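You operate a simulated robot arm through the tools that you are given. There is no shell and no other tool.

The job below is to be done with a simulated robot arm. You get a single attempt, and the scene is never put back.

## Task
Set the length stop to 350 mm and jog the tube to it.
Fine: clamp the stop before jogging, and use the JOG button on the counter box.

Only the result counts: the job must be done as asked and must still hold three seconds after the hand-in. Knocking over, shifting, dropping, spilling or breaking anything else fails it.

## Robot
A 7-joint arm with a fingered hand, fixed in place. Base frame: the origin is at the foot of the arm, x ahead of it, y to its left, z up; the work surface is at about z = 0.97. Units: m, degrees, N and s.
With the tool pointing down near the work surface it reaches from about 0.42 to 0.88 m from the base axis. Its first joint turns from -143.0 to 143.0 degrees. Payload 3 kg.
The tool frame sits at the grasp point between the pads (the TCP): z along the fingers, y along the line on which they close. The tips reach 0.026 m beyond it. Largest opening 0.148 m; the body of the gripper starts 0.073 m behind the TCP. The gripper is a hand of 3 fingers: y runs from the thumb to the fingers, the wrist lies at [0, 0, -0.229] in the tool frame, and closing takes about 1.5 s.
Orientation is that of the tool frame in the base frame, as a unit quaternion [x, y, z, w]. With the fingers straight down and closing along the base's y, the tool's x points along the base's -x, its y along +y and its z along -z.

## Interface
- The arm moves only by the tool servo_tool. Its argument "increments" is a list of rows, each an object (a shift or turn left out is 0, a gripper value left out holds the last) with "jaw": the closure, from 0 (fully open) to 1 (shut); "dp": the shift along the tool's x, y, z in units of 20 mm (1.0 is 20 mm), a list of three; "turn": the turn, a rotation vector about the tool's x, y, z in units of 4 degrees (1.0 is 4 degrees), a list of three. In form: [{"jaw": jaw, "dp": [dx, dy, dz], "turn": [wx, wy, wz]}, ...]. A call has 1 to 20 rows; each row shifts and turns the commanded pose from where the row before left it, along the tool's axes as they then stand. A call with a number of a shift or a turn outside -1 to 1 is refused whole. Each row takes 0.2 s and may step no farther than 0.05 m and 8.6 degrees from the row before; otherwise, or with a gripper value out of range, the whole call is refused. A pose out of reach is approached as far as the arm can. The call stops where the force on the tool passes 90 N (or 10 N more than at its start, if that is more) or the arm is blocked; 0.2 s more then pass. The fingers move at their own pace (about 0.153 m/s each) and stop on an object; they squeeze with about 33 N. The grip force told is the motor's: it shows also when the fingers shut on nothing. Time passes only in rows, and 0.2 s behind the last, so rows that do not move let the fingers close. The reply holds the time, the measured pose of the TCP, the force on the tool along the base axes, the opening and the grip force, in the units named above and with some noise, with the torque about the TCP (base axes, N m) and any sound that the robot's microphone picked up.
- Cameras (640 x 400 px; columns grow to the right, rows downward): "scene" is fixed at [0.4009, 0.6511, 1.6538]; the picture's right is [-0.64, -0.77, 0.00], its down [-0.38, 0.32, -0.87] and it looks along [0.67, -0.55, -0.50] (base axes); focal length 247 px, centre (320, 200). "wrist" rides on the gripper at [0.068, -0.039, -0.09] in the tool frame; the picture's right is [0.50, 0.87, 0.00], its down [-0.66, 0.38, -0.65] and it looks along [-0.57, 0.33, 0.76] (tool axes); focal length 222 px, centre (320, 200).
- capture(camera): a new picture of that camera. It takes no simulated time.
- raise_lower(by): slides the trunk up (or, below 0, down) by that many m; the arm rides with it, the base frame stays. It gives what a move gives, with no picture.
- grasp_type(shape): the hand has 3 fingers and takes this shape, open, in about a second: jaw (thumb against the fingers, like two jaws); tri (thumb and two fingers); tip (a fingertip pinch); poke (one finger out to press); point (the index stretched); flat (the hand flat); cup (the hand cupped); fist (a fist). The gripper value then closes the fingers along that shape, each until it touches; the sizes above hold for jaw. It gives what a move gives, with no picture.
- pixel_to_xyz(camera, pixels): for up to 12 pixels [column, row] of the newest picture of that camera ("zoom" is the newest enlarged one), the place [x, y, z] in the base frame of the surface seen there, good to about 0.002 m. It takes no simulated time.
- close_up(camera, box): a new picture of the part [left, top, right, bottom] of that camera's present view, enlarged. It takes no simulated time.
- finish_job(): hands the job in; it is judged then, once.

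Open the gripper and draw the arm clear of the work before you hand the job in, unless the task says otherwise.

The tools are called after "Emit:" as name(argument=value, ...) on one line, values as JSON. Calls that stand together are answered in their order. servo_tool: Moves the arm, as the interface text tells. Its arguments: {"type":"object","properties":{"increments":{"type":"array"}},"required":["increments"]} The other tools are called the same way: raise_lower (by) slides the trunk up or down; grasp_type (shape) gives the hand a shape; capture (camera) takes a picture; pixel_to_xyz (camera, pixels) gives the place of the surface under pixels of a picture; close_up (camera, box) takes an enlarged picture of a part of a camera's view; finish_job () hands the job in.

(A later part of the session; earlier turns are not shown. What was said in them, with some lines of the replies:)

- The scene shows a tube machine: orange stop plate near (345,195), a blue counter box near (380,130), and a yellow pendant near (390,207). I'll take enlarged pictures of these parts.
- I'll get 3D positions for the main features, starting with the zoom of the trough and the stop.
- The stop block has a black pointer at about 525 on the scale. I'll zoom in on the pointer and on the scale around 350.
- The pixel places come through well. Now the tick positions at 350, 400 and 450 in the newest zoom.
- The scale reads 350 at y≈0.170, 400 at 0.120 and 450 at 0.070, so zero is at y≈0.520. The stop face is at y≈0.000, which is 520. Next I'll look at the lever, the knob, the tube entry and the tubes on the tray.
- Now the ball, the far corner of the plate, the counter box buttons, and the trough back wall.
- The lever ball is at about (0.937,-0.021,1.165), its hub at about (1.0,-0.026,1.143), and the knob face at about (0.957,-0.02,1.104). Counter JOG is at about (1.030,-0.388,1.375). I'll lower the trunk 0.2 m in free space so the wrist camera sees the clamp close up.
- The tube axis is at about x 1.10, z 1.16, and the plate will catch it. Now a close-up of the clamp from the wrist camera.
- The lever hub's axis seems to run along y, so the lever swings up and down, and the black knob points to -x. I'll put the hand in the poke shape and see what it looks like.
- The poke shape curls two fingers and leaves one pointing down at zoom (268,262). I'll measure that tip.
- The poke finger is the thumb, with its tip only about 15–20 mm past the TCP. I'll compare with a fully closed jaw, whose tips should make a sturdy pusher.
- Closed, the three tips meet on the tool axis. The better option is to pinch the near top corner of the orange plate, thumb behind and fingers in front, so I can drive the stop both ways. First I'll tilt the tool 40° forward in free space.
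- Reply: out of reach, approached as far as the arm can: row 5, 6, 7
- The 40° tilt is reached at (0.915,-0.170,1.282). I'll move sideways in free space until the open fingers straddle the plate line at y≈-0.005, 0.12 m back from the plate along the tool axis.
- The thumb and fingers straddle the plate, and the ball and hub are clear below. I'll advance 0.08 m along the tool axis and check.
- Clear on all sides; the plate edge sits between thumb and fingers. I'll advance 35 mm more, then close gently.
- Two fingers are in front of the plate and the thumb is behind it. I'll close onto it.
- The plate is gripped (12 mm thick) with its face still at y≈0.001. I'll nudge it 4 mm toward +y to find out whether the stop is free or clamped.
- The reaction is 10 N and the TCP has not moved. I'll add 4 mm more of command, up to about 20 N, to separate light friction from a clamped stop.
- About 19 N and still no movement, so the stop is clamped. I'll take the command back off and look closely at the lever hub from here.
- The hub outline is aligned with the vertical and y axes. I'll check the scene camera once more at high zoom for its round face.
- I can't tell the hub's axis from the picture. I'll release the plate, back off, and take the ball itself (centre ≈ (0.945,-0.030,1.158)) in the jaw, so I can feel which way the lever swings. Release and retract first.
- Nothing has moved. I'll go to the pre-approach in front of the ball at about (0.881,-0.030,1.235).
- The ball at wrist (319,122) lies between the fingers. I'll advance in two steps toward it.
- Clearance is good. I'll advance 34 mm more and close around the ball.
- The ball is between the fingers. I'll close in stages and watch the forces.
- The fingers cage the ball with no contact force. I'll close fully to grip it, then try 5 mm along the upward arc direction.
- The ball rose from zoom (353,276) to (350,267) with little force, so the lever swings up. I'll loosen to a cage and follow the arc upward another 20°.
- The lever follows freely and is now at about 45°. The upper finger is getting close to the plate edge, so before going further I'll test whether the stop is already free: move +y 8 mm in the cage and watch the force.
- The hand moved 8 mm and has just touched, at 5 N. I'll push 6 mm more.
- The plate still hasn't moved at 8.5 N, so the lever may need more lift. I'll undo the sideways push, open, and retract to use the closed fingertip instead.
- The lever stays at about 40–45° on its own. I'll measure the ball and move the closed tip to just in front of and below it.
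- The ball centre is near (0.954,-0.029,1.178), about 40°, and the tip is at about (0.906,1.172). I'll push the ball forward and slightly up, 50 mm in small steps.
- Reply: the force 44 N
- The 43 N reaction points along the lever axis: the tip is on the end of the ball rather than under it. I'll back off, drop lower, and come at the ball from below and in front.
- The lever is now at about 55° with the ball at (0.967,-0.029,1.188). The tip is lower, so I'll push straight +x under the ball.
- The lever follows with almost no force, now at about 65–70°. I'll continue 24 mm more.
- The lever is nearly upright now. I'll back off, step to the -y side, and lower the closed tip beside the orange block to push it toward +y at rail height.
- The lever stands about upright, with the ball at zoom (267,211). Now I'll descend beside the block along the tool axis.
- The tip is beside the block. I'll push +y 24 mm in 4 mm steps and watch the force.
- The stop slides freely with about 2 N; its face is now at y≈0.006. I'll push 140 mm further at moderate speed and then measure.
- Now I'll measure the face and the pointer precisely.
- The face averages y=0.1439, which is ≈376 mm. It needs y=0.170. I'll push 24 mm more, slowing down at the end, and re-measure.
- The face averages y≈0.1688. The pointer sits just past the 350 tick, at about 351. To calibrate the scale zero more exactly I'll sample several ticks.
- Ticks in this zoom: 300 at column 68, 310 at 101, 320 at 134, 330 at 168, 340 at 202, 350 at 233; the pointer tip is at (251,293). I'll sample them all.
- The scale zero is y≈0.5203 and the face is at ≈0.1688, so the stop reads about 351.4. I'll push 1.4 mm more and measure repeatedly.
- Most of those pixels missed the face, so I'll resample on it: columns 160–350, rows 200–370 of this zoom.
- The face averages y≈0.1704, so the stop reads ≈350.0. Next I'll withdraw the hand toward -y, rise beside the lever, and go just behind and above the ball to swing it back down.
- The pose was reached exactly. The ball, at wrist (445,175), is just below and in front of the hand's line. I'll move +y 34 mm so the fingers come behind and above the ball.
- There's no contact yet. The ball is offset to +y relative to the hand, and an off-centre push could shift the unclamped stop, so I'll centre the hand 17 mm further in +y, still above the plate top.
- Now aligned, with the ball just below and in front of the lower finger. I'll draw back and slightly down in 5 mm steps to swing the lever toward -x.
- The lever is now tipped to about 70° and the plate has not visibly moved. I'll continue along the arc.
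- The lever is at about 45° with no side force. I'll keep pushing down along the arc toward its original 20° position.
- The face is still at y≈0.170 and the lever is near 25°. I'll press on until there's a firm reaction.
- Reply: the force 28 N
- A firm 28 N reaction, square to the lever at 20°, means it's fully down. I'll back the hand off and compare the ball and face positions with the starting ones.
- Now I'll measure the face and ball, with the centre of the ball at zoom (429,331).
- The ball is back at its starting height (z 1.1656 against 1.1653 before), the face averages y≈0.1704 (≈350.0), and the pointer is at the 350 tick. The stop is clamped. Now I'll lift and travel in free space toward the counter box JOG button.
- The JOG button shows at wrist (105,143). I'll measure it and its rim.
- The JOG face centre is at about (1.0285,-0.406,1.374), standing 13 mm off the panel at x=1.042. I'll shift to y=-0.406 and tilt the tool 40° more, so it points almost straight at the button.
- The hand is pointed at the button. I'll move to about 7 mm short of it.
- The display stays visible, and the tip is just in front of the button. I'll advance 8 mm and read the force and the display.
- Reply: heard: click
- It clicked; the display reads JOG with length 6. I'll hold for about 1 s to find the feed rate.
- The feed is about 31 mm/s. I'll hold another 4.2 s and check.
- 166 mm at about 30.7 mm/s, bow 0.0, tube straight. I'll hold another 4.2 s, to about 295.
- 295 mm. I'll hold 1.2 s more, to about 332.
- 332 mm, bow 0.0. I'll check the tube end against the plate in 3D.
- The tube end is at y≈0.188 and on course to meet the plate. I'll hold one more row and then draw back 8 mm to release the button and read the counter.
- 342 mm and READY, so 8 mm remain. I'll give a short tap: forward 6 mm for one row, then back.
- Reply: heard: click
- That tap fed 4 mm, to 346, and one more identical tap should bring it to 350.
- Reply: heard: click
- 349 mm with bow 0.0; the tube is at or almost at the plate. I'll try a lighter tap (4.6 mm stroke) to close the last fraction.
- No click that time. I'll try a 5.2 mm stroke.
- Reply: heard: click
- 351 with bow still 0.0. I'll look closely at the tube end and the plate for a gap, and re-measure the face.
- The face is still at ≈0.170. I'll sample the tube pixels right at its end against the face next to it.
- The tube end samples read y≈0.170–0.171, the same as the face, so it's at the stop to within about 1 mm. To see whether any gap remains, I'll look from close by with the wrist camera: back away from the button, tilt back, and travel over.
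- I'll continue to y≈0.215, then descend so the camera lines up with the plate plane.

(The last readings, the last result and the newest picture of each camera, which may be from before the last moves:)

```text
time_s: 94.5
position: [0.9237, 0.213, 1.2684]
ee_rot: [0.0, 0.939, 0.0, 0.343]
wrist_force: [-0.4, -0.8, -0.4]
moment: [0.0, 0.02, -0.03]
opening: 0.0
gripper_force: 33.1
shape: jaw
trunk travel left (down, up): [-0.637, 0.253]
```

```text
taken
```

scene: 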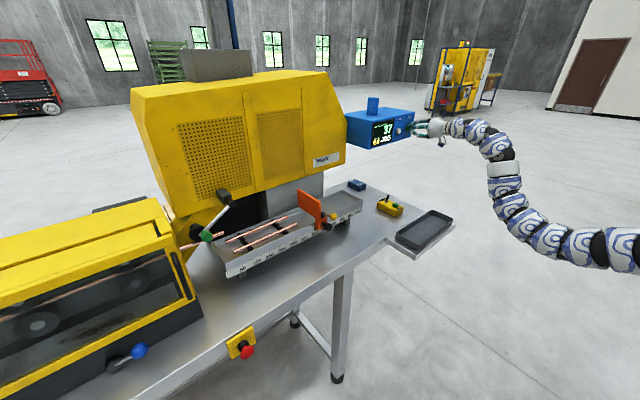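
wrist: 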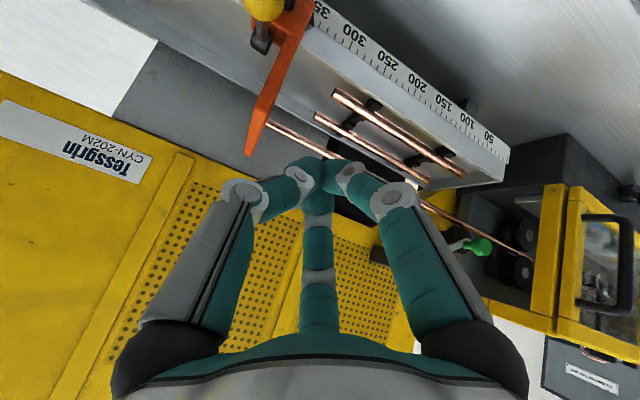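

The tube meets the plate at about wrist (266,125). I'll zoom in there and on the scale pointer.

Emit:
close_up(camera="wrist", box=[256, 118, 276, 131])

Emit:
close_up(camera="wrist", box=[240, 0, 400, 100])

```text
16.00 times, centred on (266, 124) of wrist
```

zoom: 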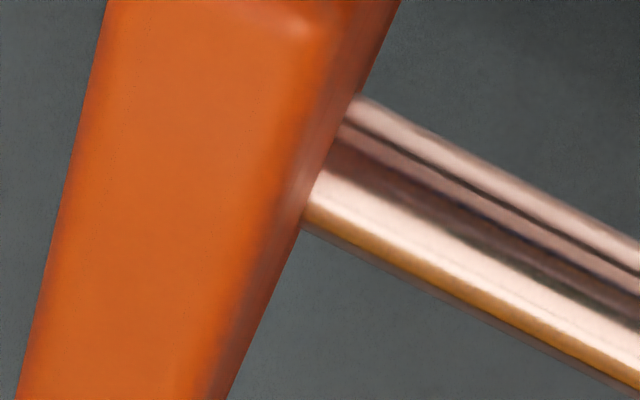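

```text
4.00 times, centred on (320, 50) of wrist
```

zoom: 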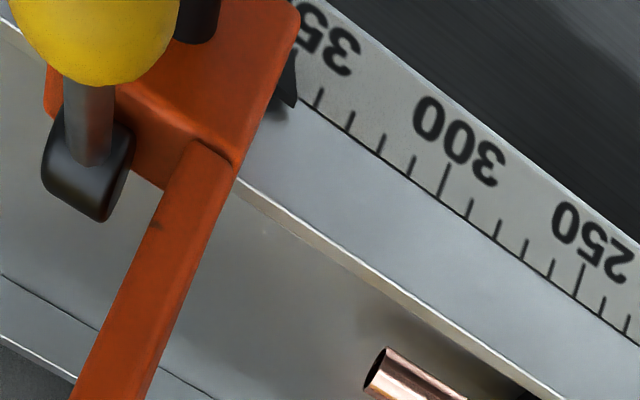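

At 16× there is no gap between the tube end and the plate, and it would show here above about 0.3 mm. The tube is on the stop with bow 0.0. The counter says 351, so I'll lower the camera to check the pointer against the 350 tick straight on.

Emit:
servo_tool(increments=[{"dp": [0.675, 0.04, 0.975]}, {"dp": [0.675, 0.04, 0.975]}, {"dp": [0.675, 0.04, 0.975]}, {"dp": [0.675, 0.04, 0.975]}, {"dp": [0.675, 0.04, 0.975]}, {}])

Emit:
capture(camera="wrist")

```text
time_s: 95.9
position: [0.9346, 0.2201, 1.1497]
ee_rot: [0.0, 0.939, 0.0, 0.343]
wrist_force: [-0.1, 0.8, 0.3]
moment: [-0.01, 0.01, 0.01]
opening: 0.0
gripper_force: 33.4
shape: jaw
trunk travel left (down, up): [-0.637, 0.253]
```

```text
taken
```

wrist: 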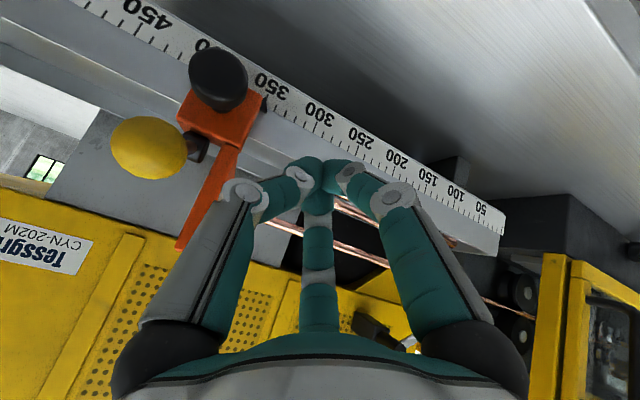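

The pointer shows at about wrist (263,103), so I'll zoom in there.

Emit:
close_up(camera="wrist", box=[245, 85, 295, 118])

Emit:
pixel_to_xyz(camera="zoom", pixels=[[200, 200], [230, 200], [260, 250], [300, 250], [100, 250]])

```text
12.12 times, centred on (270, 102) of wrist
```

zoom: 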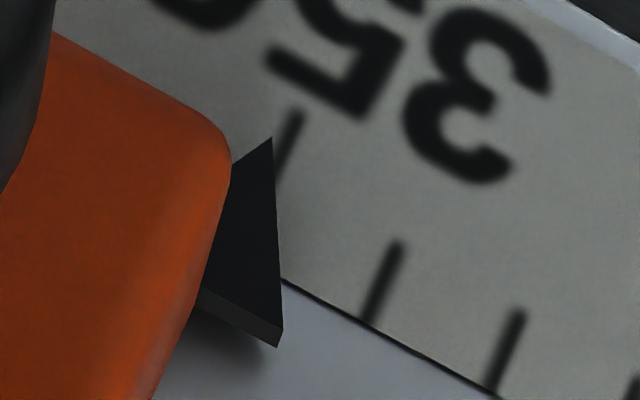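

```text
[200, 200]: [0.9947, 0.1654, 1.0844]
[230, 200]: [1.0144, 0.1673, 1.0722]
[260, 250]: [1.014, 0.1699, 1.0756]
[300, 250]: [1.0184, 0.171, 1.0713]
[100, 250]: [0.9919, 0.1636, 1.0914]
```

The pointer tip sits within about 1 mm of the 350 tick after parallax, which agrees with the counter, and the tube is touching with bow 0.0. I'll withdraw the arm upward and back, then open the hand clear of the work.

Emit:
servo_tool(increments=[{"dp": [0, 0, -1]}, {"dp": [0, 0, -1]}, {"dp": [0, 0, -1]}, {"dp": [0, 0, -1]}, {"dp": [0, 0, -1]}, {"dp": [0, 0, -1]}, {"dp": [-0.64, -1, -0.77]}, {"dp": [-0.64, -1, -0.77]}, {"dp": [-0.64, -1, -0.77]}, {"dp": [-0.64, -1, -0.77]}, {"dp": [-0.64, -1, -0.77]}, {"dp": [-0.3, -1, -0.4]}, {"dp": [0, -1, 0]}, {"jaw": 0}, {}, {}, {}, {}])

Emit:
capture(camera="scene")

Emit:
close_up(camera="scene", box=[340, 90, 460, 165])

Emit:
close_up(camera="scene", box=[220, 165, 400, 285])

```text
time_s: 99.7
position: [0.8559, 0.0775, 1.3535]
ee_rot: [0.001, 0.94, -0.001, 0.342]
wrist_force: [0.0, 0.5, 0.3]
moment: [-0.02, 0.02, -0.03]
opening: 0.1479
gripper_force: 0.0
shape: jaw
trunk travel left (down, up): [-0.637, 0.253]
```

```text
taken
```

scene: 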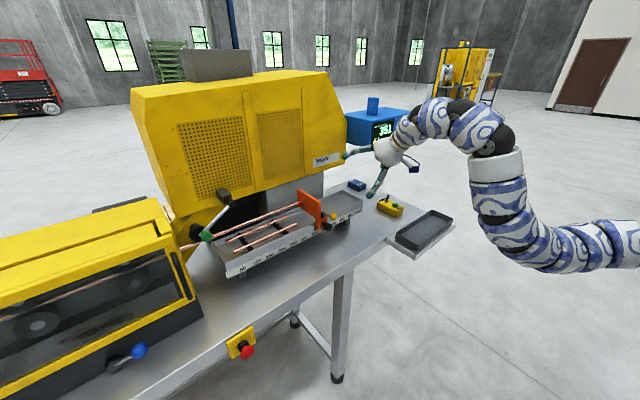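

```text
5.33 times, centred on (400, 128) of scene
```

zoom: 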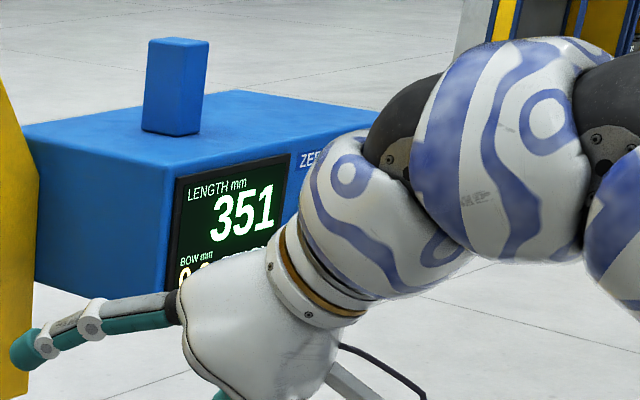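

```text
3.33 times, centred on (310, 225) of scene
```

zoom: 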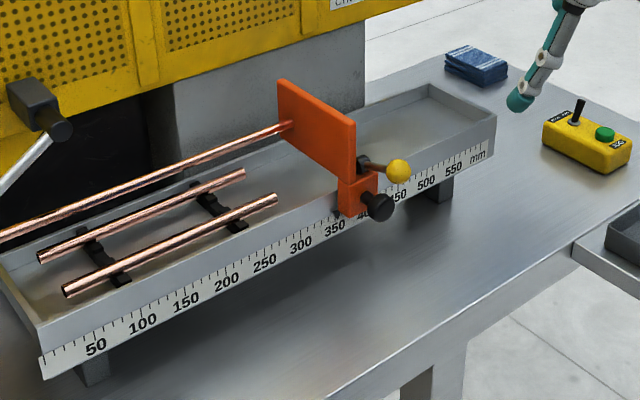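

The arm is clear with the hand open. The stop is clamped with its lever down, the tube rests against the plate, and nothing else has moved. Handing in.

Emit:
finish_job()

```text
The job is handed in.
```

I set and clamped the stop, then jogged the tube up to it with the counter-box JOG button. It ended up about 1 mm long, closer to 351 mm than 350.

- **Stop position:** measurements of the stop's front face gave about 350. A straight-on look at the pointer after jogging gave about 351, and the counter also reads 351. I left it there because correcting it would have meant unclamping the stop after jogging and backing the tube off.
- **Clamp:** the stop was clamped at the start, so I lifted the lever, slid the stop from about 520 mm and pressed the lever fully down before jogging. I didn't push on the stop afterwards to test the clamp. The lever is back at its original height, and the plate hadn't moved when I re-measured it after jogging.
- **Tube:** a close-up showed no gap between the tube end and the plate (anything over about 0.3 mm would show), and bow read 0.0 after the last jog.
- **Surroundings:** the hand is open and the arm is clear. Nothing else looked moved or knocked in the final pictures.
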